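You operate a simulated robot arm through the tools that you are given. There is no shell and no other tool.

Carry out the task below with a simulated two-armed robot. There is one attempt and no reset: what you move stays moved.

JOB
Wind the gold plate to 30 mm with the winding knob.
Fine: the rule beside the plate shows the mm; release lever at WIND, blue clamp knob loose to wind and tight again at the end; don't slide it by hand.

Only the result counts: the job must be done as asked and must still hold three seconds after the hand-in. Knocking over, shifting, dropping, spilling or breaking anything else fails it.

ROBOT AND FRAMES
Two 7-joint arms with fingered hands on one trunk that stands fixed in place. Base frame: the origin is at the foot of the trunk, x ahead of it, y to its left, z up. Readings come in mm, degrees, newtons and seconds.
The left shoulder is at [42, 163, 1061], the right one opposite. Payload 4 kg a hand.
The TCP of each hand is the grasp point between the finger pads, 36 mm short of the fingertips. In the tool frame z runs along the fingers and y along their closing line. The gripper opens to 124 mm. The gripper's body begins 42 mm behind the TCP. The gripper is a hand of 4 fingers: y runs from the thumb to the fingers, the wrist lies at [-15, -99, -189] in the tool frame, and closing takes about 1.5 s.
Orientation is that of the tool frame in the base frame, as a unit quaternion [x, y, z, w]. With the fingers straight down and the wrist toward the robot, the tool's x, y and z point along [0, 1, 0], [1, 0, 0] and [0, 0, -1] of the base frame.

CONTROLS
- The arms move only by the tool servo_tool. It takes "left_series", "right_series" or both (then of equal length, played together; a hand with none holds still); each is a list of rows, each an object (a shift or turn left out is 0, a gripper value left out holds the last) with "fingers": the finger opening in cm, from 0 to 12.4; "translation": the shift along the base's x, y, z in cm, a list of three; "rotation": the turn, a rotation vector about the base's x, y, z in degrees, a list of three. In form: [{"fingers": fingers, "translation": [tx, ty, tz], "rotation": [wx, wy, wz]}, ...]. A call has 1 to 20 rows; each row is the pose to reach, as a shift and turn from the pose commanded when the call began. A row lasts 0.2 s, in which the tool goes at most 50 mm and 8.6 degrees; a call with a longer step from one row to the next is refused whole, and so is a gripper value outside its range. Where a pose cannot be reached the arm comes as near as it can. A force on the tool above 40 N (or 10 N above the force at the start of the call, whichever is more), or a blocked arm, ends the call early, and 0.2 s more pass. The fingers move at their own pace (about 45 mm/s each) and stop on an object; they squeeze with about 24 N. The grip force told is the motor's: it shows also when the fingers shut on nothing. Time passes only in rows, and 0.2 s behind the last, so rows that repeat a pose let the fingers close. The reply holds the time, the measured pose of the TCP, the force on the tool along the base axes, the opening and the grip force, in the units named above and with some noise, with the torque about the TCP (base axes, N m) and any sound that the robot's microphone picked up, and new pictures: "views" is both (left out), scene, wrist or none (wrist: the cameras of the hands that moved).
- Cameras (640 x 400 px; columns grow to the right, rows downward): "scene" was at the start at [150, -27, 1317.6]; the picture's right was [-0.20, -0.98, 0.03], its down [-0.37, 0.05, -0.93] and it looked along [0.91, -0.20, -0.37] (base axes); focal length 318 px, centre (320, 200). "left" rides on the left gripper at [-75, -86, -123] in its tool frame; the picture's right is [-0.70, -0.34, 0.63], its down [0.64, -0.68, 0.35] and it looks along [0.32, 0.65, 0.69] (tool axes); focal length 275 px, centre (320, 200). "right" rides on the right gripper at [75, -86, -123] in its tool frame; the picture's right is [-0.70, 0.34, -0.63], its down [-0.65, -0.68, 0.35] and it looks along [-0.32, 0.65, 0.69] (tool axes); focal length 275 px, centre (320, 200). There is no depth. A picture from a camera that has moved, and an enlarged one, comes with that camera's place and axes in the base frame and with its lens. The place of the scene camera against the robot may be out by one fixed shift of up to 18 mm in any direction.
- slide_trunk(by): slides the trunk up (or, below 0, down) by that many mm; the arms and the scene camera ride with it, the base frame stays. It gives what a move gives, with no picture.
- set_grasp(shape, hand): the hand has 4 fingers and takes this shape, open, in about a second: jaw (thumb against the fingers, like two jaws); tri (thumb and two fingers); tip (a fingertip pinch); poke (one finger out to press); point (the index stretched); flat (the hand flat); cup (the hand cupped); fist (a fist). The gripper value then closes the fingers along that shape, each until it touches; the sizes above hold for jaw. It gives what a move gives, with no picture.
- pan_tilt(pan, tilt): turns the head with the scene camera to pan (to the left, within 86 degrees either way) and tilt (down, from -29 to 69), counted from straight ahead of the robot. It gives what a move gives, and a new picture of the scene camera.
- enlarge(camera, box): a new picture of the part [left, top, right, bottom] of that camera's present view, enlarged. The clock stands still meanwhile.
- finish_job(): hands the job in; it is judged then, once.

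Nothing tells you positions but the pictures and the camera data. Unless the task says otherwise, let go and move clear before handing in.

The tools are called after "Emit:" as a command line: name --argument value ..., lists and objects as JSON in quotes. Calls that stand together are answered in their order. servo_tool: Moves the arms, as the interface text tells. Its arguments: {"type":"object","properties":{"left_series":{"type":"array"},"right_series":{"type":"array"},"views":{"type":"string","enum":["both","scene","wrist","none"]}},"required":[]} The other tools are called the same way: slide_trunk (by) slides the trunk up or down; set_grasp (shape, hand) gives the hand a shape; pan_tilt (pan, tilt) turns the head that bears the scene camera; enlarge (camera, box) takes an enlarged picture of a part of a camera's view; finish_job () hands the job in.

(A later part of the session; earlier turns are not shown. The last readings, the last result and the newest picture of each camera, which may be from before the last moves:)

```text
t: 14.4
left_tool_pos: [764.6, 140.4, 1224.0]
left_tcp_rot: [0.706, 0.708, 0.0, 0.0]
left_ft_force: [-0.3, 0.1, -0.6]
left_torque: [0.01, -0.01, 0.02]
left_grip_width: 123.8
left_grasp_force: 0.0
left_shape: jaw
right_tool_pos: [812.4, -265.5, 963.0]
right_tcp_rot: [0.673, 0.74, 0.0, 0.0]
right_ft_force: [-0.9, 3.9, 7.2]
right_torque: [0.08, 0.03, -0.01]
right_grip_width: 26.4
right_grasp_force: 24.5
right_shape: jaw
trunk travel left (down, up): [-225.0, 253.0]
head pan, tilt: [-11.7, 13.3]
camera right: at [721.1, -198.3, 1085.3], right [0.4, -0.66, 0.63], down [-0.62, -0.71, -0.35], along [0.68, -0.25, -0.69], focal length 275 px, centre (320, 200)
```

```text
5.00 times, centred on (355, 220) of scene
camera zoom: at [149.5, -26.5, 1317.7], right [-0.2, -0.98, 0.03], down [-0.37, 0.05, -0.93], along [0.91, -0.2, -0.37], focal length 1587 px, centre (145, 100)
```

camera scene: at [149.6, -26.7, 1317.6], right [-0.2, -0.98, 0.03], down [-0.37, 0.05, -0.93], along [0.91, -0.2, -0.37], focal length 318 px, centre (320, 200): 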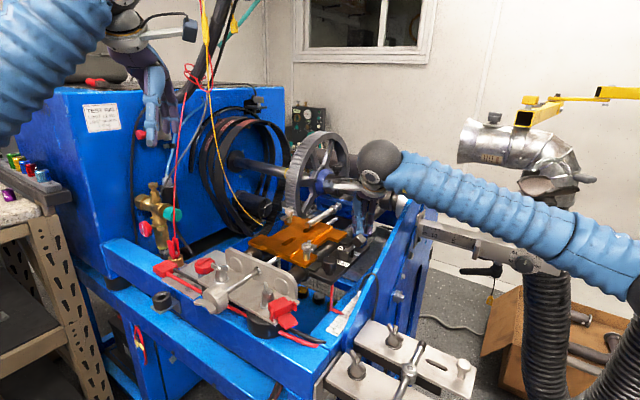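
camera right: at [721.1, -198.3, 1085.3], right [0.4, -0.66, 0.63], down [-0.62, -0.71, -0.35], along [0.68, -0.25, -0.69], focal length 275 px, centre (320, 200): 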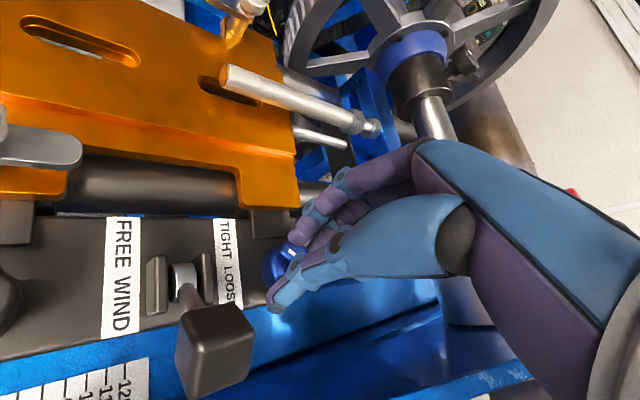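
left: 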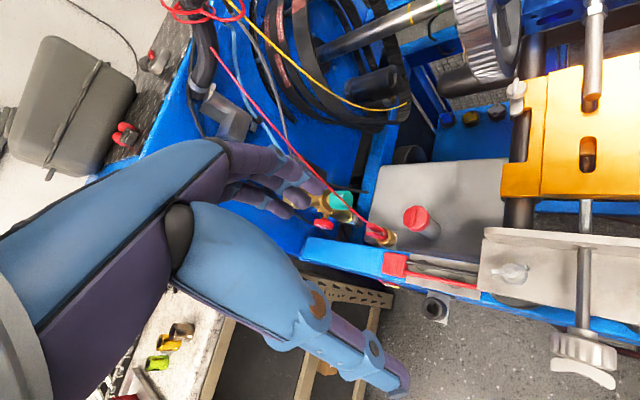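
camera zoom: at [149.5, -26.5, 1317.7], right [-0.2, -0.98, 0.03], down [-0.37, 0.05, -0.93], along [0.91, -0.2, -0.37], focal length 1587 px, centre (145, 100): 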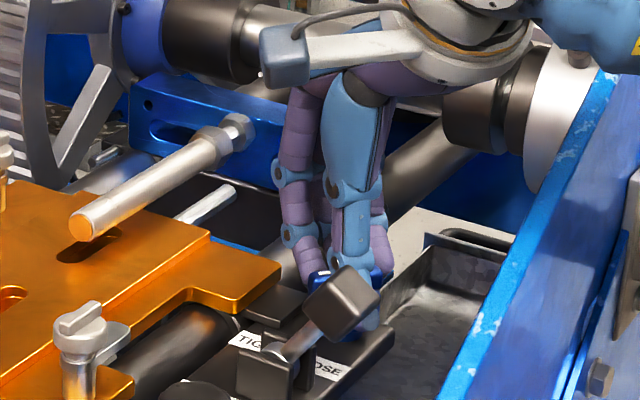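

The white mark stays fixed in the wrist view, so the knob turns with the hand and needs little torque. I'll turn further, to about yaw +40°.

Emit:
servo_tool --right_series '[{"rotation": [0, 0, 5]}, {"rotation": [0, 0, 10]}, {"rotation": [0, 0, 15]}, {"rotation": [0, 0, 20]}, {"rotation": [0, 0, 25]}, {"rotation": [0, 0, 30]}, {"rotation": [0, 0, 35]}]' --views "wrist"

Emit:
enlarge --camera "right" --box '[200, 180, 400, 330]'

```text
t: 15.9
left_tool_pos: [762.2, 137.3, 1223.8]
left_tcp_rot: [0.707, 0.708, 0.0, -0.001]
left_ft_force: [0.8, -0.4, -0.3]
left_torque: [0.02, -0.01, 0.0]
left_grip_width: 123.7
left_grasp_force: 0.1
left_shape: jaw
right_tool_pos: [811.8, -262.2, 961.9]
right_tcp_rot: [0.446, 0.895, 0.008, -0.003]
right_ft_force: [-7.6, -7.0, 19.7]
right_torque: [-0.33, 0.42, 0.02]
right_grip_width: 27.0
right_grasp_force: 24.3
right_shape: jaw
trunk travel left (down, up): [-225.0, 253.0]
head pan, tilt: [-11.7, 13.3]
stopped in row 7 (right hand): the force on the tool passed its limit at 56 N (the readings are from after the stop); the commanded pose is now the measured one
camera right: at [699.1, -256.2, 1084.0], right [0.69, -0.37, 0.63], down [-0.16, -0.92, -0.36], along [0.71, 0.15, -0.69], focal length 275 px, centre (320, 200)
```

right: 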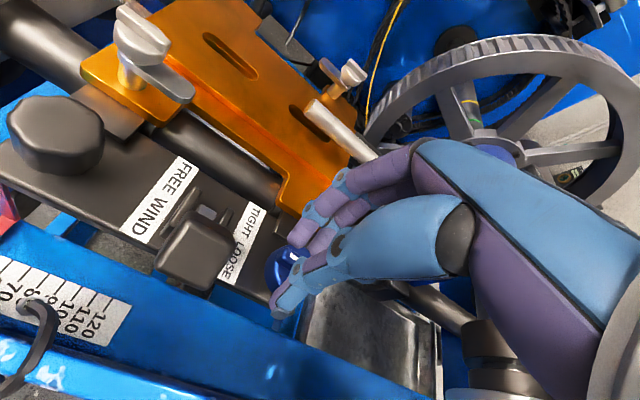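

```text
2.67 times, centred on (300, 255) of right
camera zoom: at [699.1, -256.2, 1084.0], right [0.69, -0.37, 0.63], down [-0.16, -0.92, -0.36], along [0.71, 0.15, -0.69], focal length 734 px, centre (373, 53)
```

zoom: 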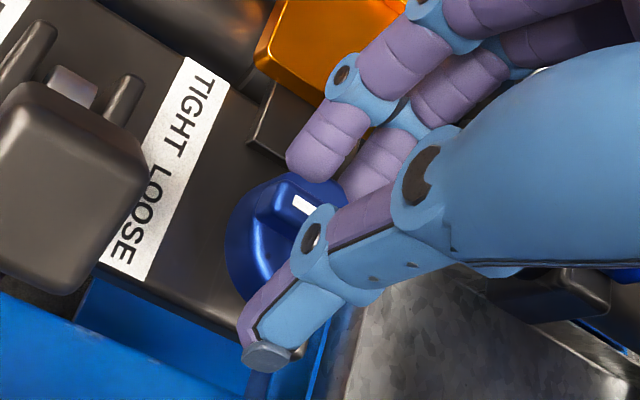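

The pointer is now near bearing 127°, halfway to LOOSE, and I think the force stop came from the arm's yaw limit. I'll open, lift, turn the hand back to yaw −50° and regrip the bar by its ends to turn further.

Emit:
servo_tool --right_series '[{"fingers": 5}, {"fingers": 6, "translation": [0, 0, 0.5]}, {"fingers": 6, "translation": [0, 0, 3]}, {"fingers": 6, "translation": [0, 0, 6]}, {"translation": [0, 0, 6], "rotation": [0, 0, -8.5]}, {"translation": [0, 0, 6], "rotation": [0, 0, -17]}, {"translation": [0, 0, 6], "rotation": [0, 0, -25.5]}, {"translation": [0, 0, 6], "rotation": [0, 0, -34]}, {"translation": [0, 0, 6], "rotation": [0, 0, -42.5]}, {"translation": [0, 0, 6], "rotation": [0, 0, -51]}, {"translation": [0, 0, 6], "rotation": [0, 0, -59.5]}, {"translation": [0, 0, 6], "rotation": [0, 0, -68]}, {"translation": [0, 0, 6], "rotation": [0, 0, -76.5]}, {"translation": [0, 0, 6], "rotation": [0, 0, -85]}]' --views "both"

Emit:
enlarge --camera "right" --box '[180, 180, 380, 330]'

Emit:
enlarge --camera "scene" --box '[310, 180, 400, 260]'

```text
t: 18.9
left_tool_pos: [764.8, 139.1, 1222.8]
left_tcp_rot: [0.707, 0.707, -0.001, -0.001]
left_ft_force: [-0.3, 0.0, 0.8]
left_torque: [0.0, -0.01, 0.02]
left_grip_width: 123.5
left_grasp_force: 0.1
left_shape: jaw
right_tool_pos: [814.1, -260.1, 1017.3]
right_tcp_rot: [0.934, 0.358, 0.008, 0.001]
right_ft_force: [-0.3, 0.2, -0.3]
right_torque: [0.0, 0.01, -0.02]
right_grip_width: 59.6
right_grasp_force: 0.1
right_shape: jaw
trunk travel left (down, up): [-225.0, 253.0]
head pan, tilt: [-11.7, 13.3]
camera scene: at [150.2, -26.6, 1317.5], right [-0.2, -0.98, 0.03], down [-0.37, 0.05, -0.93], along [0.91, -0.2, -0.37], focal length 318 px, centre (320, 200)
camera right: at [810.8, -147.2, 1140.9], right [-0.3, -0.72, 0.63], down [-0.93, 0.08, -0.36], along [0.21, -0.69, -0.69], focal length 275 px, centre (320, 200)
```

scene: 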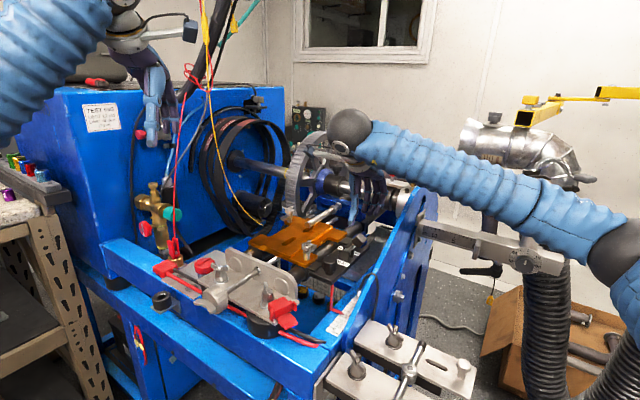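
right: 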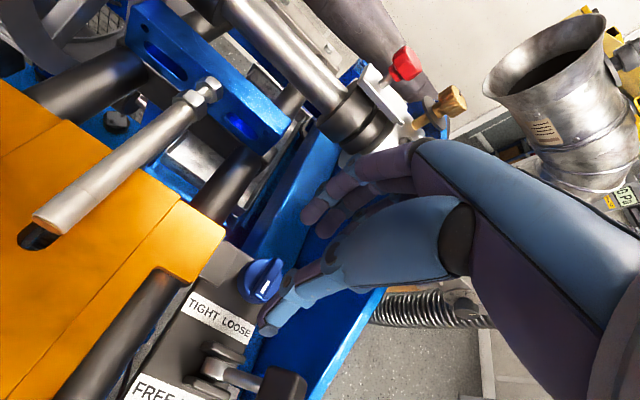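

```text
2.67 times, centred on (280, 255) of right
camera zoom: at [810.8, -147.2, 1140.9], right [-0.3, -0.72, 0.63], down [-0.93, 0.08, -0.36], along [0.21, -0.69, -0.69], focal length 734 px, centre (427, 53)
```

zoom: 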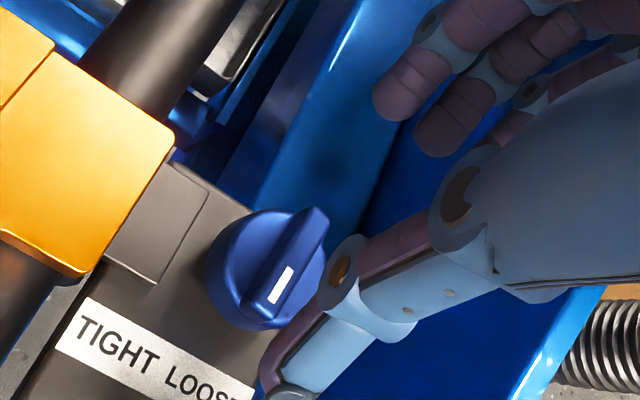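

```text
5.00 times, centred on (355, 220) of scene
camera zoom: at [150.2, -26.6, 1317.5], right [-0.2, -0.98, 0.03], down [-0.37, 0.05, -0.93], along [0.91, -0.2, -0.37], focal length 1587 px, centre (145, 100)
```

zoom: 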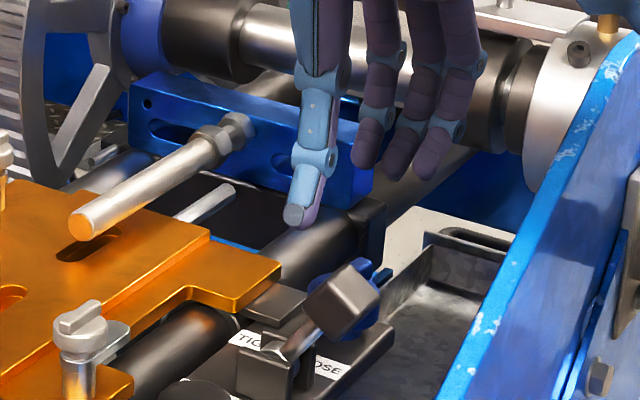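

The pointer is at bearing about 131°, and the bar now lines up with the hand's closing direction. I'll centre at (811.5, −268.5), lower over the bar ends and close.

Emit:
servo_tool --right_series '[{"fingers": 6, "translation": [-0.25, -0.85, -2]}, {"translation": [-0.25, -0.85, -4]}, {"translation": [-0.25, -0.85, -5.2]}, {"translation": [-0.25, -0.85, -6]}, {"fingers": 0, "translation": [-0.25, -0.85, -6]}, {"fingers": 0, "translation": [-0.25, -0.85, -6]}, {"fingers": 0, "translation": [-0.25, -0.85, -6]}, {"fingers": 0, "translation": [-0.25, -0.85, -6]}]' --views "both"

Emit:
enlarge --camera "right" --box '[180, 180, 380, 330]'

Emit:
enlarge --camera "scene" --box '[310, 180, 400, 260]'

```text
t: 20.7
left_tool_pos: [764.8, 139.0, 1223.2]
left_tcp_rot: [0.707, 0.707, 0.0, 0.0]
left_ft_force: [0.2, 0.1, -0.1]
left_torque: [0.03, 0.0, 0.0]
left_grip_width: 123.7
left_grasp_force: 0.1
left_shape: jaw
right_tool_pos: [809.5, -267.9, 958.7]
right_tcp_rot: [0.933, 0.359, 0.01, 0.002]
right_ft_force: [-3.3, 4.0, 3.5]
right_torque: [-0.03, 0.08, 0.04]
right_grip_width: 38.7
right_grasp_force: 24.0
right_shape: jaw
trunk travel left (down, up): [-225.0, 253.0]
head pan, tilt: [-11.7, 13.3]
camera scene: at [149.5, -26.5, 1317.7], right [-0.2, -0.98, 0.03], down [-0.37, 0.05, -0.93], along [0.91, -0.2, -0.37], focal length 318 px, centre (320, 200)
camera right: at [806.9, -155.2, 1082.3], right [-0.3, -0.72, 0.63], down [-0.93, 0.07, -0.36], along [0.21, -0.69, -0.69], focal length 275 px, centre (320, 200)
```

scene: 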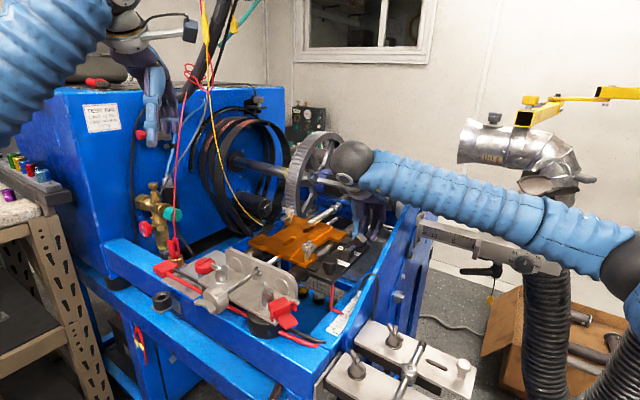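
right: 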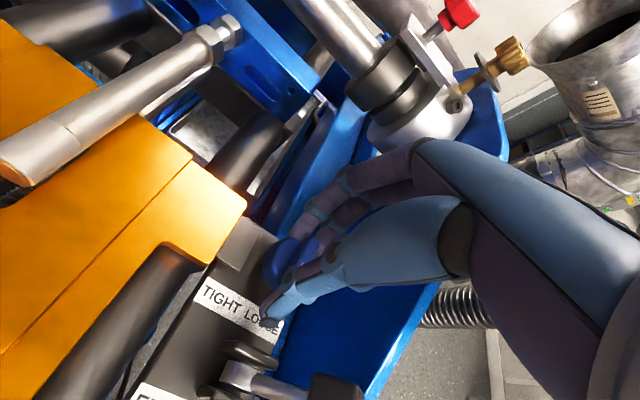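

```text
2.67 times, centred on (280, 255) of right
camera zoom: at [806.9, -155.2, 1082.3], right [-0.3, -0.72, 0.63], down [-0.93, 0.07, -0.36], along [0.21, -0.69, -0.69], focal length 734 px, centre (427, 53)
```

zoom: 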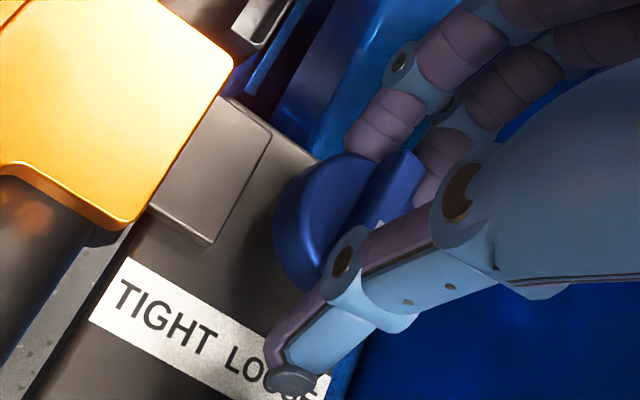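

```text
5.00 times, centred on (355, 220) of scene
camera zoom: at [149.5, -26.5, 1317.7], right [-0.2, -0.98, 0.03], down [-0.37, 0.05, -0.93], along [0.91, -0.2, -0.37], focal length 1587 px, centre (145, 100)
```

zoom: 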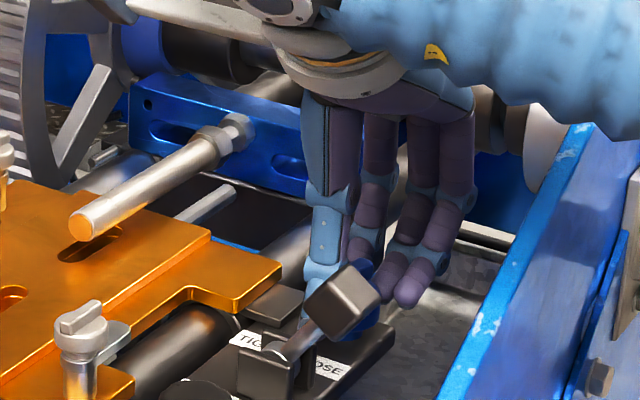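

The grip reads 38.7 mm, which matches the bar's length. Now I'll turn counter-clockwise in steps, watching the torque for the LOOSE stop.

Emit:
servo_tool --right_series '[{"translation": [0.05, -0.02, 0], "rotation": [0, 0, 6]}, {"translation": [0.1, -0.04, 0], "rotation": [0, 0, 12]}, {"translation": [0.15, -0.05, 0], "rotation": [0, 0, 18]}, {"translation": [0.2, -0.06, 0], "rotation": [0, 0, 24]}, {"translation": [0.2, -0.06, 0], "rotation": [0, 0, 30]}, {"translation": [0.2, -0.06, 0], "rotation": [0, 0, 36]}, {"translation": [0.2, -0.06, 0], "rotation": [0, 0, 42]}]' --views "wrist"

Emit:
enlarge --camera "right" --box '[180, 180, 380, 330]'

```text
t: 22.3
left_tool_pos: [764.1, 139.5, 1224.0]
left_tcp_rot: [0.707, 0.707, 0.0, 0.0]
left_ft_force: [0.3, 0.0, -0.6]
left_torque: [-0.01, -0.01, 0.04]
left_grip_width: 123.8
left_grasp_force: 0.0
left_shape: jaw
right_tool_pos: [811.5, -269.3, 958.7]
right_tcp_rot: [0.742, 0.67, 0.009, -0.002]
right_ft_force: [-8.0, 3.9, 7.7]
right_torque: [0.0, 0.08, -0.02]
right_grip_width: 38.4
right_grasp_force: 24.1
right_shape: jaw
trunk travel left (down, up): [-225.0, 253.0]
head pan, tilt: [-11.7, 13.3]
camera right: at [734.1, -187.6, 1082.1], right [0.26, -0.74, 0.63], down [-0.74, -0.57, -0.36], along [0.62, -0.37, -0.69], focal length 275 px, centre (320, 200)
```

right: 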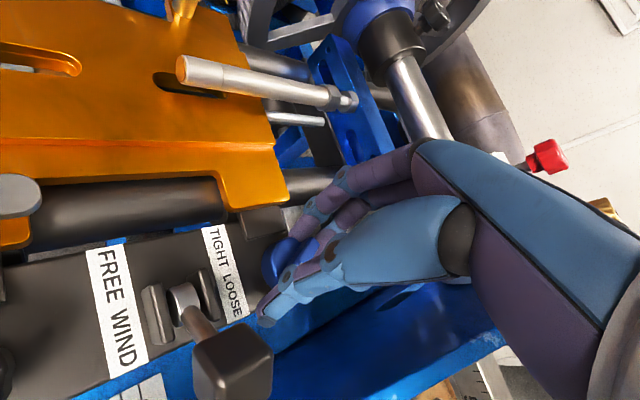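

```text
2.67 times, centred on (280, 255) of right
camera zoom: at [734.1, -187.6, 1082.1], right [0.26, -0.74, 0.63], down [-0.74, -0.57, -0.36], along [0.62, -0.37, -0.69], focal length 734 px, centre (427, 53)
```

zoom: 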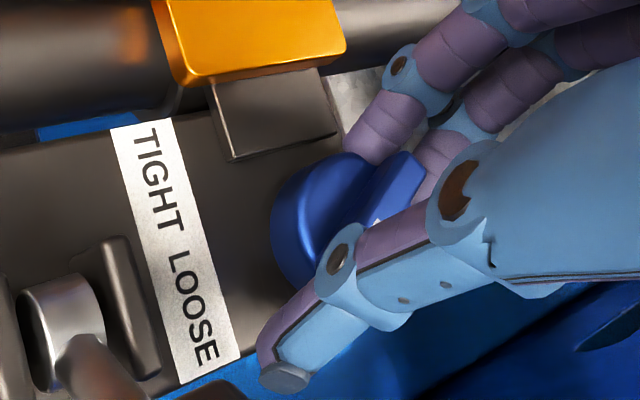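

The knob follows with no resistance, and the pointer should be near 172°. I'll continue in smaller steps.

Emit:
servo_tool --right_series '[{"rotation": [0, 0, 5]}, {"rotation": [0, 0, 10]}, {"rotation": [0, 0, 15]}, {"rotation": [0, 0, 20]}, {"rotation": [0, 0, 24]}, {"rotation": [0, 0, 28]}]' --views "wrist"

Emit:
enlarge --camera "right" --box '[180, 180, 380, 330]'

```text
t: 23.7
left_tool_pos: [763.3, 140.5, 1223.5]
left_tcp_rot: [0.707, 0.707, 0.0, 0.0]
left_ft_force: [0.2, -0.3, -0.4]
left_torque: [0.0, 0.02, 0.0]
left_grip_width: 123.8
left_grasp_force: 0.1
left_shape: jaw
right_tool_pos: [810.6, -268.5, 959.5]
right_tcp_rot: [0.558, 0.829, 0.009, -0.003]
right_ft_force: [1.1, 3.2, 13.0]
right_torque: [0.17, -0.32, -0.03]
right_grip_width: 37.7
right_grasp_force: 23.4
right_shape: jaw
trunk travel left (down, up): [-225.0, 253.0]
head pan, tilt: [-11.7, 13.3]
camera right: at [704.4, -234.3, 1082.0], right [0.57, -0.53, 0.63], down [-0.39, -0.85, -0.36], along [0.72, -0.04, -0.69], focal length 275 px, centre (320, 200)
```

right: 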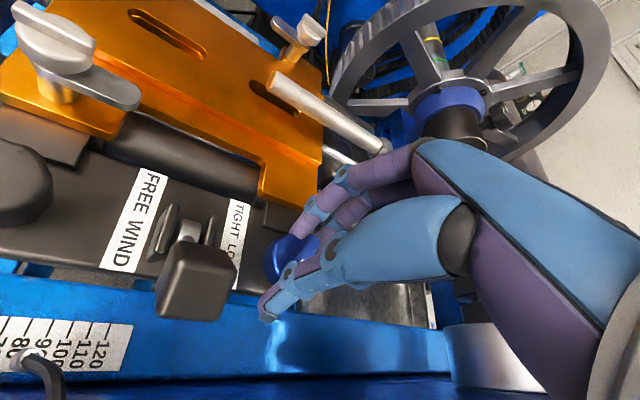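

```text
2.67 times, centred on (280, 255) of right
camera zoom: at [704.4, -234.3, 1082.0], right [0.57, -0.53, 0.63], down [-0.39, -0.85, -0.36], along [0.72, -0.04, -0.69], focal length 734 px, centre (427, 53)
```

zoom: 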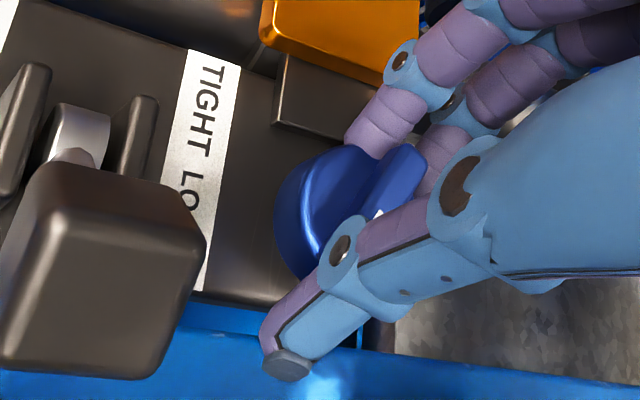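

Emit:
servo_tool --right_series '[{"rotation": [0, 0, 4]}, {"rotation": [0, 0, 8]}, {"rotation": [0, 0, 12]}]' --views "wrist"

Emit:
enlarge --camera "right" --box '[180, 180, 380, 330]'

```text
t: 24.5
left_tool_pos: [763.6, 138.8, 1223.7]
left_tcp_rot: [0.707, 0.707, 0.0, -0.001]
left_ft_force: [0.3, 0.4, -0.2]
left_torque: [0.0, 0.01, 0.02]
left_grip_width: 123.7
left_grasp_force: 0.2
left_shape: jaw
right_tool_pos: [811.8, -270.3, 959.6]
right_tcp_rot: [0.47, 0.883, 0.007, -0.005]
right_ft_force: [6.4, -4.4, 14.9]
right_torque: [-0.11, -0.52, -0.45]
right_grip_width: 37.7
right_grasp_force: 23.8
right_shape: jaw
trunk travel left (down, up): [-225.0, 253.0]
head pan, tilt: [-11.7, 13.3]
camera right: at [699.7, -258.4, 1081.9], right [0.67, -0.4, 0.63], down [-0.2, -0.91, -0.36], along [0.71, 0.11, -0.69], focal length 275 px, centre (320, 200)
```

right: 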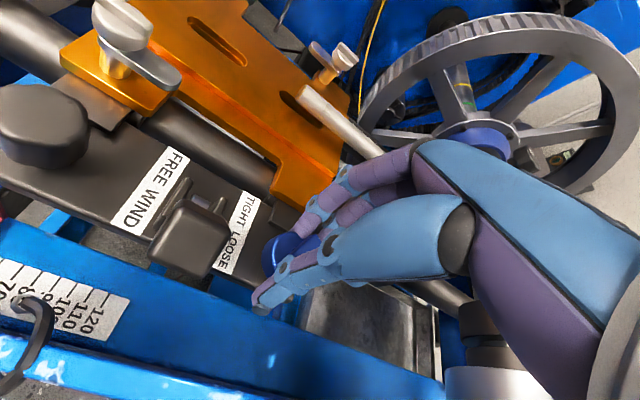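

```text
2.67 times, centred on (280, 255) of right
camera zoom: at [699.7, -258.4, 1081.9], right [0.67, -0.4, 0.63], down [-0.2, -0.91, -0.36], along [0.71, 0.11, -0.69], focal length 734 px, centre (427, 53)
```

zoom: 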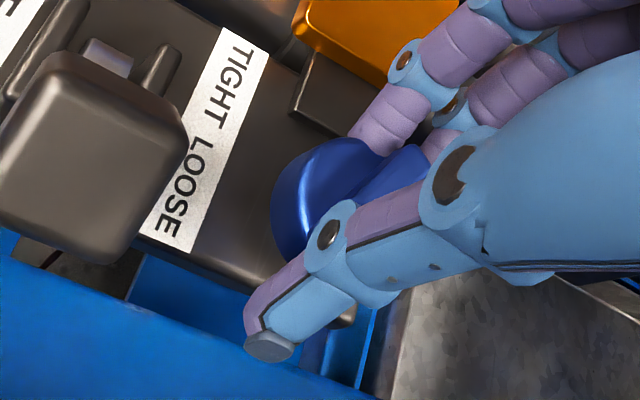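

The torque jumped to −0.45 N m and the bar began to lag, so the knob is at its LOOSE stop. I'll release, lift, and park the right hand so its camera looks square onto the 30 mm mark of the rule.

Emit:
servo_tool --right_series '[{"fingers": 5}, {"fingers": 6, "translation": [0, 0, 0.5]}, {"fingers": 6, "translation": [0, 0, 3]}, {"fingers": 6, "translation": [0, 0, 7]}, {"translation": [0, 0, 11]}, {"translation": [-1, 2, 14]}, {"translation": [-2.5, 4, 16]}, {"translation": [-4, 6, 17]}, {"translation": [-4.8, 8, 18]}]' --views "both"

Emit:
enlarge --camera "right" --box '[0, 160, 300, 360]'

```text
t: 26.5
left_tool_pos: [764.6, 139.1, 1222.1]
left_tcp_rot: [0.707, 0.707, -0.001, -0.001]
left_ft_force: [-0.5, -0.3, 0.8]
left_torque: [-0.02, 0.0, 0.03]
left_grip_width: 123.8
left_grasp_force: 0.0
left_shape: jaw
right_tool_pos: [765.5, -189.2, 1138.2]
right_tcp_rot: [0.47, 0.883, 0.006, -0.006]
right_ft_force: [-0.4, -0.1, 0.1]
right_torque: [-0.02, 0.03, 0.02]
right_grip_width: 59.8
right_grasp_force: 0.1
right_shape: jaw
trunk travel left (down, up): [-225.0, 253.0]
head pan, tilt: [-11.7, 13.3]
camera scene: at [150.0, -26.4, 1317.6], right [-0.2, -0.98, 0.03], down [-0.37, 0.05, -0.93], along [0.91, -0.2, -0.37], focal length 318 px, centre (320, 200)
camera right: at [653.1, -176.7, 1261.5], right [0.67, -0.4, 0.63], down [-0.2, -0.91, -0.36], along [0.71, 0.11, -0.69], focal length 275 px, centre (320, 200)
```

scene: 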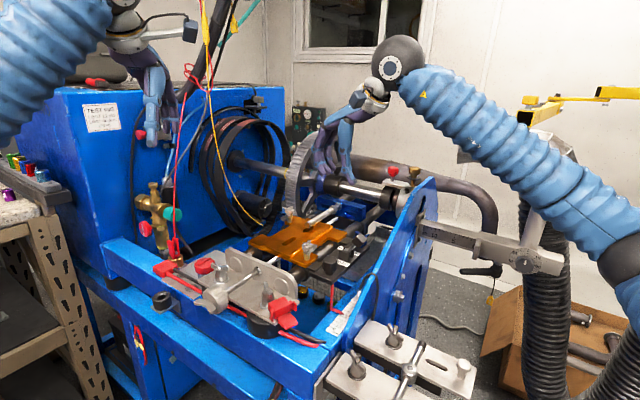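
right: 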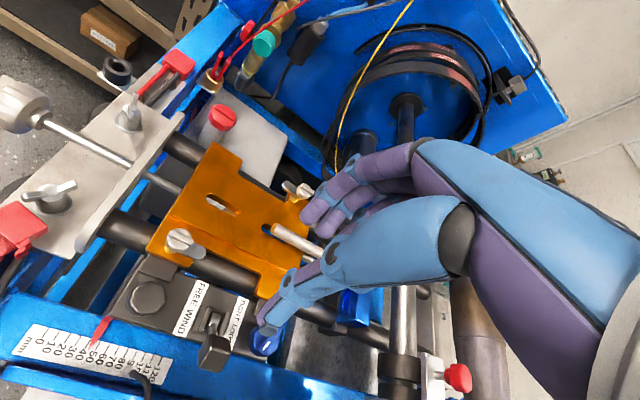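

```text
2.00 times, centred on (150, 260) of right
camera zoom: at [653.1, -176.7, 1261.5], right [0.67, -0.4, 0.63], down [-0.2, -0.91, -0.36], along [0.71, 0.11, -0.69], focal length 551 px, centre (660, 80)
```

zoom: 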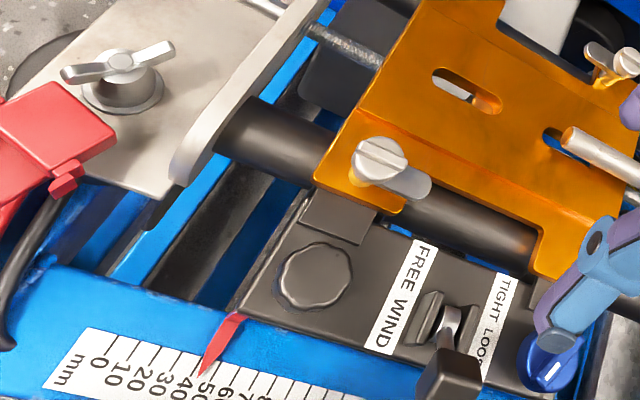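

The clamp pointer shows LOOSE and the lever is at WIND. I'll get a careful baseline reading of the rule from here.

Emit:
enlarge --camera "right" --box '[10, 300, 170, 400]'

Emit:
enlarge --camera "right" --box '[0, 60, 120, 220]'

Emit:
enlarge --camera "right" --box '[70, 325, 118, 355]'

```text
4.00 times, centred on (90, 350) of right
camera zoom: at [653.1, -176.7, 1261.5], right [0.67, -0.4, 0.63], down [-0.2, -0.91, -0.36], along [0.71, 0.11, -0.69], focal length 1101 px, centre (1240, -400)
```

zoom: 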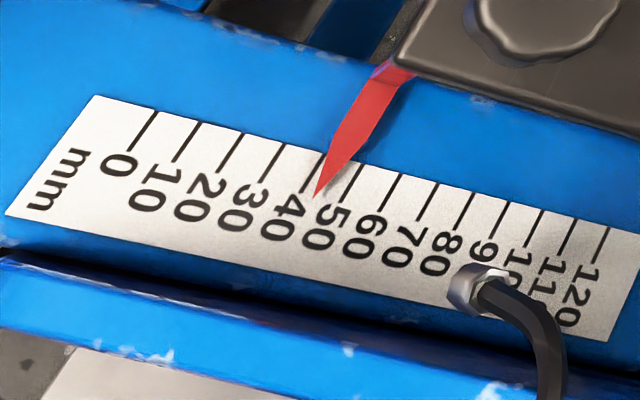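

```text
2.50 times, centred on (60, 140) of right
camera zoom: at [653.1, -176.7, 1261.5], right [0.67, -0.4, 0.63], down [-0.2, -0.91, -0.36], along [0.71, 0.11, -0.69], focal length 688 px, centre (970, 350)
```

zoom: 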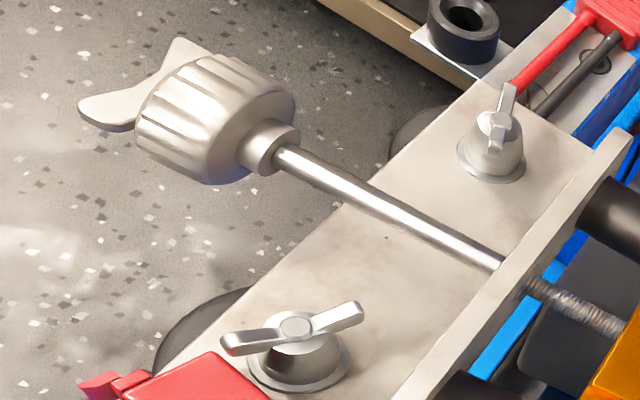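

```text
13.33 times, centred on (94, 340) of right
camera zoom: at [653.1, -176.7, 1261.5], right [0.67, -0.4, 0.63], down [-0.2, -0.91, -0.36], along [0.71, 0.11, -0.69], focal length 3670 px, centre (3333, -1667)
```

zoom: 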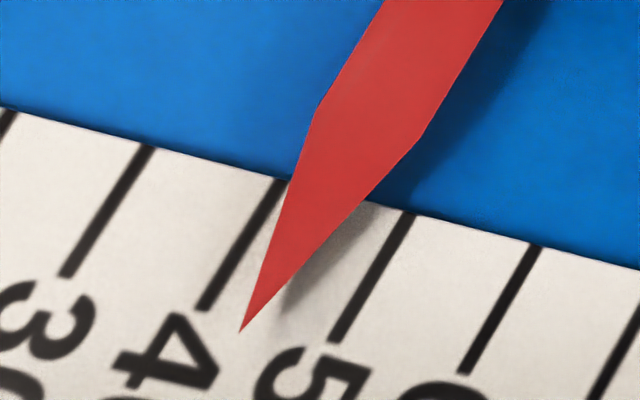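

The baseline reading is about 43.5 mm, so the plate must travel about 13.5 mm toward the winding knob. The knob's fluted centre is near (665, 65, 906), with its axis along (0.707, −0.707, 0). I'll enlarge the knob and thread to estimate the pitch, and try the poke shape on the left hand while it is clear.

Emit:
enlarge --camera "right" --box '[120, 150, 190, 200]'

Emit:
enlarge --camera "scene" --box '[185, 270, 265, 330]'

Emit:
set_grasp --hand "left" --shape "poke"

Emit:
enlarge --camera "left" --box '[0, 0, 640, 400]'

Emit:
enlarge --camera "scene" --box '[90, 0, 250, 150]'

```text
8.00 times, centred on (155, 175) of right
camera zoom: at [653.1, -176.7, 1261.5], right [0.67, -0.4, 0.63], down [-0.2, -0.91, -0.36], along [0.71, 0.11, -0.69], focal length 2202 px, centre (1640, 400)
```

zoom: 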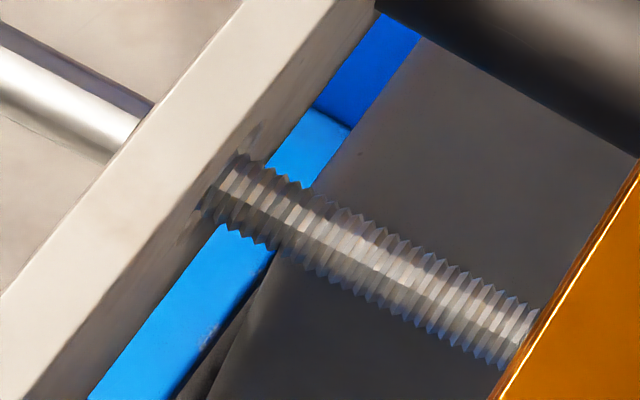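

```text
6.67 times, centred on (225, 300) of scene
camera zoom: at [150.0, -26.4, 1317.6], right [-0.2, -0.98, 0.03], down [-0.37, 0.05, -0.93], along [0.91, -0.2, -0.37], focal length 2116 px, centre (953, -467)
```

zoom: 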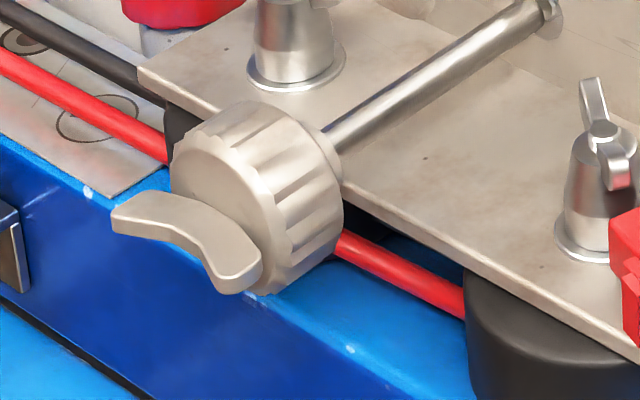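

```text
t: 27.4
left_tool_pos: [765.4, 140.0, 1221.8]
left_tcp_rot: [0.707, 0.707, -0.002, 0.0]
left_ft_force: [-0.3, 1.2, 0.3]
left_torque: [0.0, -0.01, -0.01]
left_grip_width: 0.1
left_grasp_force: 0.1
left_shape: poke
right_tool_pos: [765.1, -189.2, 1137.9]
right_tcp_rot: [0.468, 0.883, 0.007, -0.005]
right_ft_force: [0.1, -0.7, 0.3]
right_torque: [-0.03, 0.0, -0.01]
right_grip_width: 59.6
right_grasp_force: 0.0
right_shape: jaw
trunk travel left (down, up): [-225.0, 253.0]
head pan, tilt: [-11.7, 13.3]
```

```text
1.00 times, centred on (320, 200) of left (not enlarged: the box is as wide or as high as the picture)
camera zoom: at [678.7, 65.2, 1345.6], right [-0.34, -0.7, -0.63], down [-0.68, 0.64, -0.34], along [0.65, 0.32, -0.69], focal length 275 px, centre (320, 200)
```

zoom: 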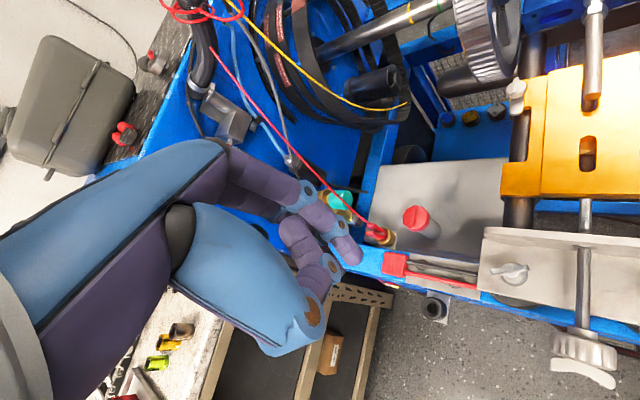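

```text
2.67 times, centred on (170, 75) of scene
camera zoom: at [150.0, -26.9, 1317.6], right [-0.2, -0.98, 0.03], down [-0.37, 0.05, -0.93], along [0.91, -0.2, -0.37], focal length 846 px, centre (720, 533)
```

zoom: 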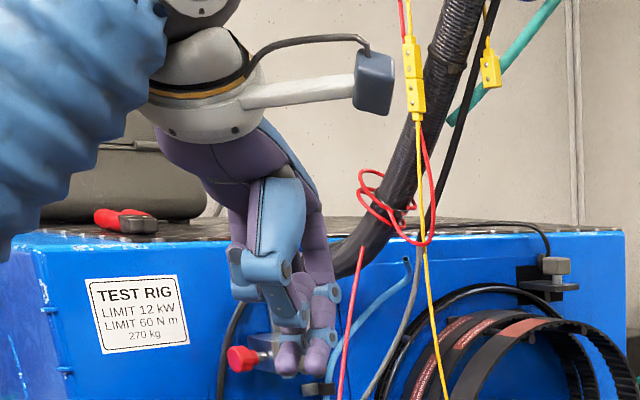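

The thread pitch looks like about 2.5–3 mm, so roughly five turns are needed. Cranking the wing with an extended finger moving in circles is the practical way. I'll check what the poke finger looks like.

Emit:
enlarge --camera "left" --box '[160, 120, 400, 360]'

Emit:
enlarge --camera "scene" --box '[130, 50, 200, 150]'

```text
1.67 times, centred on (280, 240) of left
camera zoom: at [678.7, 65.2, 1345.6], right [-0.34, -0.7, -0.63], down [-0.68, 0.64, -0.34], along [0.65, 0.32, -0.69], focal length 459 px, centre (387, 133)
```

zoom: 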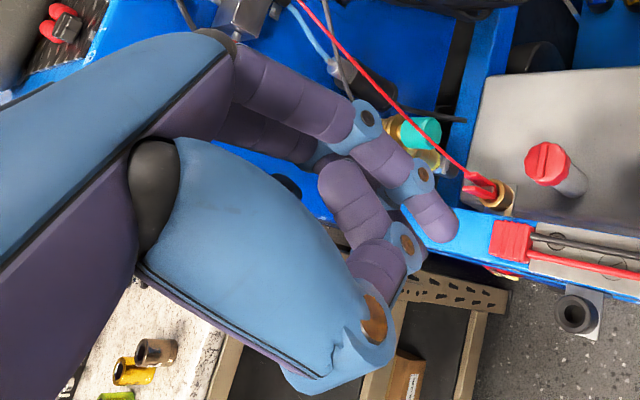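

```text
4.00 times, centred on (165, 100) of scene
camera zoom: at [150.0, -26.9, 1317.6], right [-0.2, -0.98, 0.03], down [-0.37, 0.05, -0.93], along [0.91, -0.2, -0.37], focal length 1270 px, centre (940, 600)
```

zoom: 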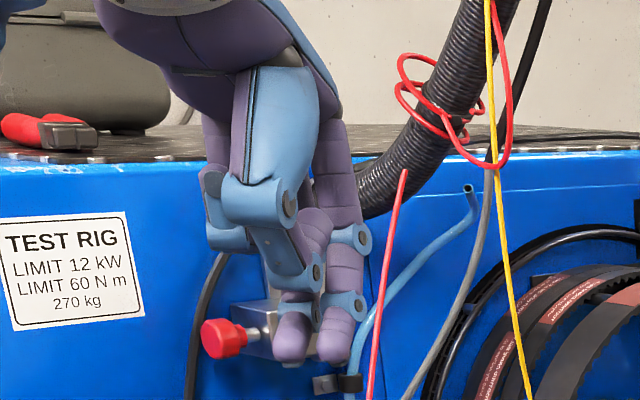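

The poke shape keeps other digits close to the fingertip. I'll check whether "point" gives a cleaner, longer finger.

Emit:
set_grasp --hand "left" --shape "point"

Emit:
enlarge --camera "left" --box '[160, 120, 480, 360]'

Emit:
enlarge --camera "scene" --box '[110, 50, 220, 170]'

```text
t: 28.3
left_tool_pos: [764.9, 138.8, 1222.7]
left_tcp_rot: [0.707, 0.707, -0.001, -0.001]
left_ft_force: [0.5, 1.3, -0.4]
left_torque: [-0.01, 0.0, -0.01]
left_grip_width: 116.0
left_grasp_force: 0.1
left_shape: point
right_tool_pos: [765.2, -189.8, 1138.1]
right_tcp_rot: [0.468, 0.884, 0.008, -0.004]
right_ft_force: [-0.2, 1.1, 0.0]
right_torque: [0.02, 0.0, 0.02]
right_grip_width: 59.7
right_grasp_force: 0.0
right_shape: jaw
trunk travel left (down, up): [-225.0, 253.0]
head pan, tilt: [-11.7, 13.3]
```

```text
1.67 times, centred on (320, 240) of left
camera zoom: at [678.7, 65.2, 1345.6], right [-0.34, -0.7, -0.63], down [-0.68, 0.64, -0.34], along [0.65, 0.32, -0.69], focal length 459 px, centre (320, 133)
```

zoom: 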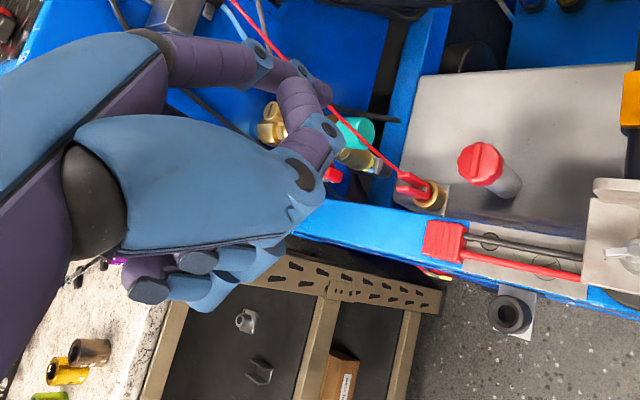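

```text
3.33 times, centred on (165, 110) of scene
camera zoom: at [150.0, -27.0, 1317.6], right [-0.2, -0.98, 0.03], down [-0.37, 0.05, -0.93], along [0.91, -0.2, -0.37], focal length 1058 px, centre (837, 500)
```

zoom: 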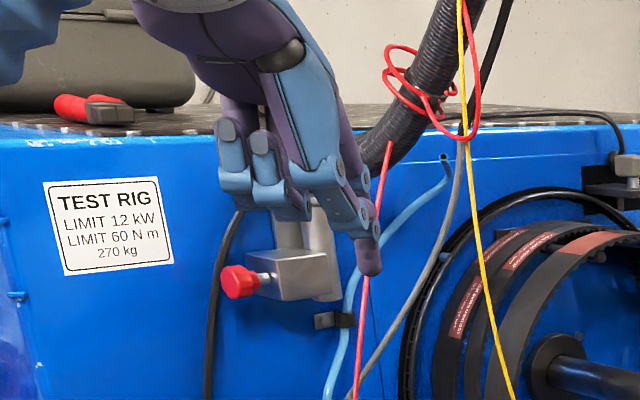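

"Point" has a straight index with the others curled, but the index sits off to the finger side when open. I'll close it along the shape and see where the tip goes.

Emit:
servo_tool --left_series '[{"fingers": 5}, {"fingers": 3}, {"fingers": 3}, {"fingers": 3}, {"fingers": 3}]' --views "none"

Emit:
enlarge --camera "left" --box '[160, 120, 480, 360]'

Emit:
enlarge --camera "scene" --box '[110, 50, 220, 170]'

```text
t: 29.5
left_tool_pos: [765.1, 138.8, 1222.0]
left_tcp_rot: [0.707, 0.707, -0.002, 0.0]
left_ft_force: [0.7, 0.5, -0.1]
left_torque: [0.04, 0.01, -0.01]
left_grip_width: 116.1
left_grasp_force: 0.0
left_shape: point
right_tool_pos: [765.6, -189.6, 1138.9]
right_tcp_rot: [0.469, 0.883, 0.007, -0.005]
right_ft_force: [0.3, 0.6, 0.9]
right_torque: [-0.02, 0.02, 0.03]
right_grip_width: 59.9
right_grasp_force: 0.0
right_shape: jaw
trunk travel left (down, up): [-225.0, 253.0]
head pan, tilt: [-11.7, 13.3]
```

```text
1.67 times, centred on (320, 240) of left
camera zoom: at [678.7, 65.2, 1345.6], right [-0.34, -0.7, -0.63], down [-0.68, 0.64, -0.34], along [0.65, 0.32, -0.69], focal length 459 px, centre (320, 133)
```

zoom: 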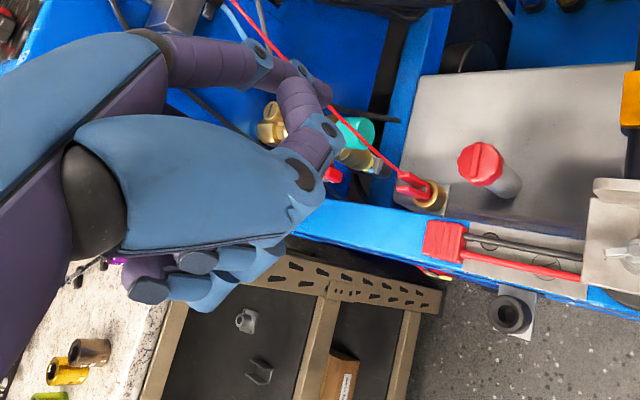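

```text
3.33 times, centred on (165, 110) of scene
camera zoom: at [150.0, -26.9, 1317.6], right [-0.2, -0.98, 0.03], down [-0.37, 0.05, -0.93], along [0.91, -0.2, -0.37], focal length 1058 px, centre (837, 500)
```

zoom: 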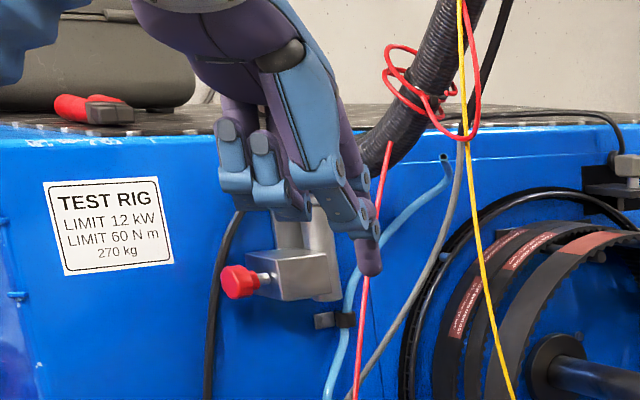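

The shape stays fixed. I need to know exactly which digit is the extended one, so I'll zoom in from both cameras.

Emit:
enlarge --camera "left" --box '[225, 130, 345, 240]'

Emit:
enlarge --camera "scene" --box '[125, 70, 185, 140]'

```text
3.64 times, centred on (285, 185) of left
camera zoom: at [678.7, 65.2, 1345.6], right [-0.34, -0.7, -0.63], down [-0.68, 0.64, -0.34], along [0.65, 0.32, -0.69], focal length 1001 px, centre (447, 254)
```

zoom: 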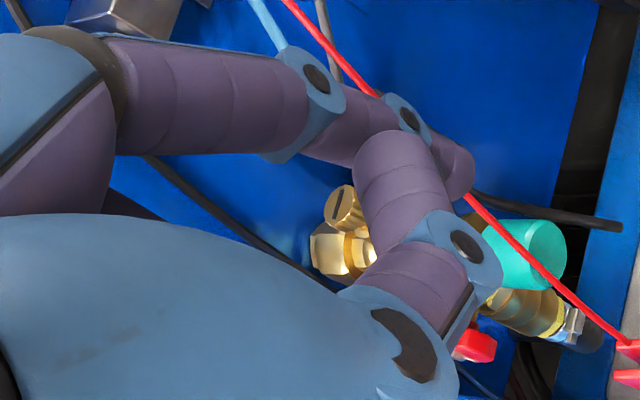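

```text
5.71 times, centred on (155, 105) of scene
camera zoom: at [150.0, -26.9, 1317.6], right [-0.2, -0.98, 0.03], down [-0.37, 0.05, -0.93], along [0.91, -0.2, -0.37], focal length 1814 px, centre (1263, 743)
```

zoom: 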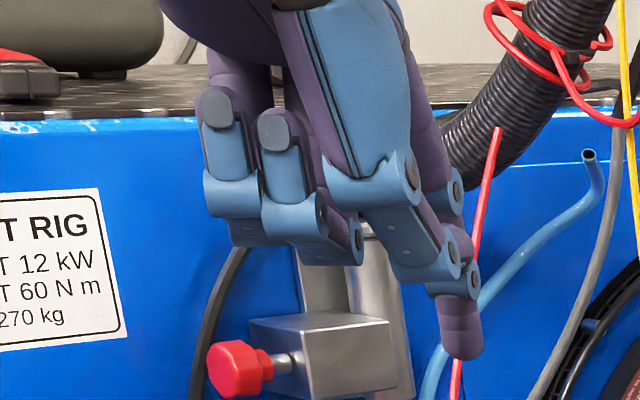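

The index tip sits at about (−17, 83, 39) in the tool frame, with about 25 mm of clear finger. My plan is to bring the left hand in from outside the knob, fingers pointing along the screw axis and tilted 30° down, and crank the wing in circles. First I'll yaw −45° and move back over free space.

Emit:
servo_tool --left_series '[{"translation": [-3, 0.5, 0], "rotation": [0, 0, -7.5]}, {"translation": [-6, 1, 0], "rotation": [0, 0, -15]}, {"translation": [-9, 2, 0], "rotation": [0, 0, -22.5]}, {"translation": [-12, 3, 0], "rotation": [0, 0, -30]}, {"translation": [-14, 4, 0], "rotation": [0, 0, -37.5]}, {"translation": [-16, 5, 0], "rotation": [0, 0, -45]}]' --views "both"

```text
t: 30.9
left_tool_pos: [603.9, 189.8, 1222.4]
left_tcp_rot: [0.924, 0.382, 0.0, 0.0]
left_ft_force: [-0.9, -1.1, 0.2]
left_torque: [-0.01, 0.02, -0.02]
left_grip_width: 116.3
left_grasp_force: 0.1
left_shape: point
right_tool_pos: [763.8, -188.7, 1139.1]
right_tcp_rot: [0.469, 0.883, 0.007, -0.005]
right_ft_force: [-0.4, -0.6, -0.4]
right_torque: [-0.02, 0.0, 0.02]
right_grip_width: 59.8
right_grasp_force: 0.1
right_shape: jaw
trunk travel left (down, up): [-225.0, 253.0]
head pan, tilt: [-11.7, 13.3]
camera scene: at [149.7, -26.6, 1317.6], right [-0.2, -0.98, 0.03], down [-0.37, 0.05, -0.93], along [0.91, -0.2, -0.37], focal length 318 px, centre (320, 200)
camera left: at [489.7, 198.0, 1345.2], right [-0.73, -0.25, -0.63], down [-0.03, 0.94, -0.35], along [0.68, -0.24, -0.69], focal length 275 px, centre (320, 200)
```

scene: 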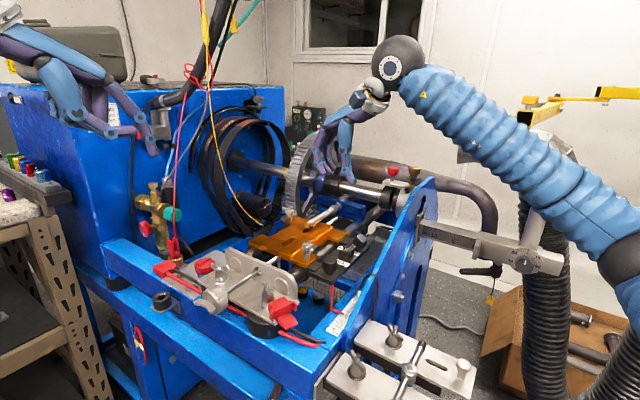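
left: 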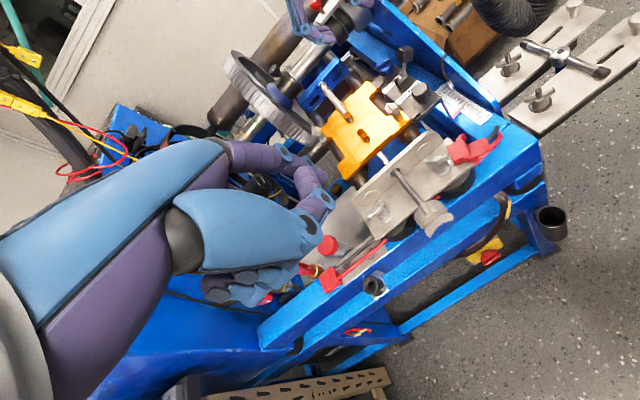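

Clear so far. Now I'll pitch the hand 60° about the axis (0.707, 0.707, 0), so the fingers swing up toward the screw-axis direction while it lowers outside the knob.

Emit:
servo_tool --left_series '[{"translation": [-0.2, -0.3, -1.5], "rotation": [-5.3, -5.3, 0]}, {"translation": [-0.4, -0.6, -3], "rotation": [-10.6, -10.6, 0]}, {"translation": [-0.6, -0.9, -4.5], "rotation": [-15.9, -15.9, 0]}, {"translation": [-0.8, -1.2, -6], "rotation": [-21.2, -21.2, 0]}, {"translation": [-1.0, -1.5, -7.5], "rotation": [-26.5, -26.5, 0]}, {"translation": [-1.2, -1.8, -9], "rotation": [-31.8, -31.8, 0]}, {"translation": [-1.4, -2.1, -10.5], "rotation": [-37.1, -37.1, 0]}, {"translation": [-1.4, -2.5, -12], "rotation": [-42.4, -42.4, 0]}]' --views "both"

```text
t: 32.7
left_tool_pos: [592.4, 164.1, 1103.4]
left_tcp_rot: [0.8, 0.333, 0.192, 0.461]
left_ft_force: [-0.2, 0.2, -0.3]
left_torque: [-0.02, -0.01, -0.02]
left_grip_width: 116.3
left_grasp_force: 0.1
left_shape: point
right_tool_pos: [765.0, -188.8, 1138.5]
right_tcp_rot: [0.469, 0.883, 0.006, -0.005]
right_ft_force: [1.1, 0.8, 1.0]
right_torque: [-0.01, 0.03, -0.03]
right_grip_width: 59.8
right_grasp_force: 0.0
right_shape: jaw
trunk travel left (down, up): [-225.0, 253.0]
head pan, tilt: [-11.7, 13.3]
camera scene: at [150.1, -26.7, 1317.5], right [-0.2, -0.98, 0.03], down [-0.37, 0.05, -0.93], along [0.91, -0.2, -0.37], focal length 318 px, centre (320, 200)
camera left: at [432.1, 218.2, 1089.5], right [-0.22, -0.76, -0.61], down [0.43, 0.49, -0.76], along [0.88, -0.43, 0.22], focal length 275 px, centre (320, 200)
```

scene: 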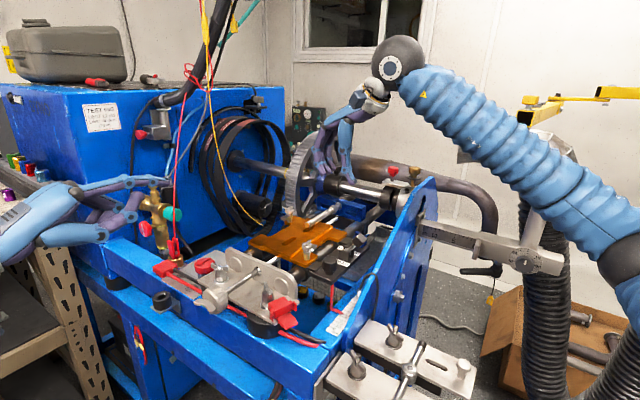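
left: 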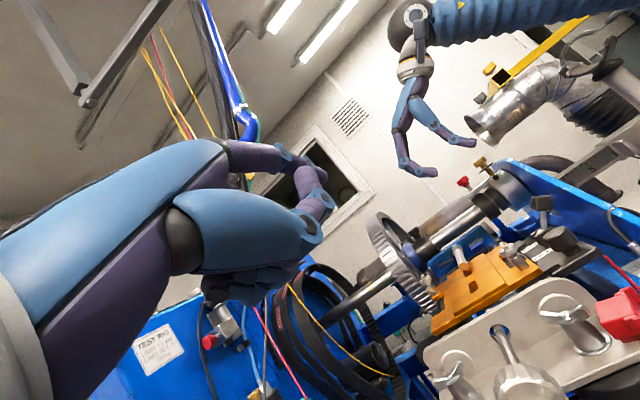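

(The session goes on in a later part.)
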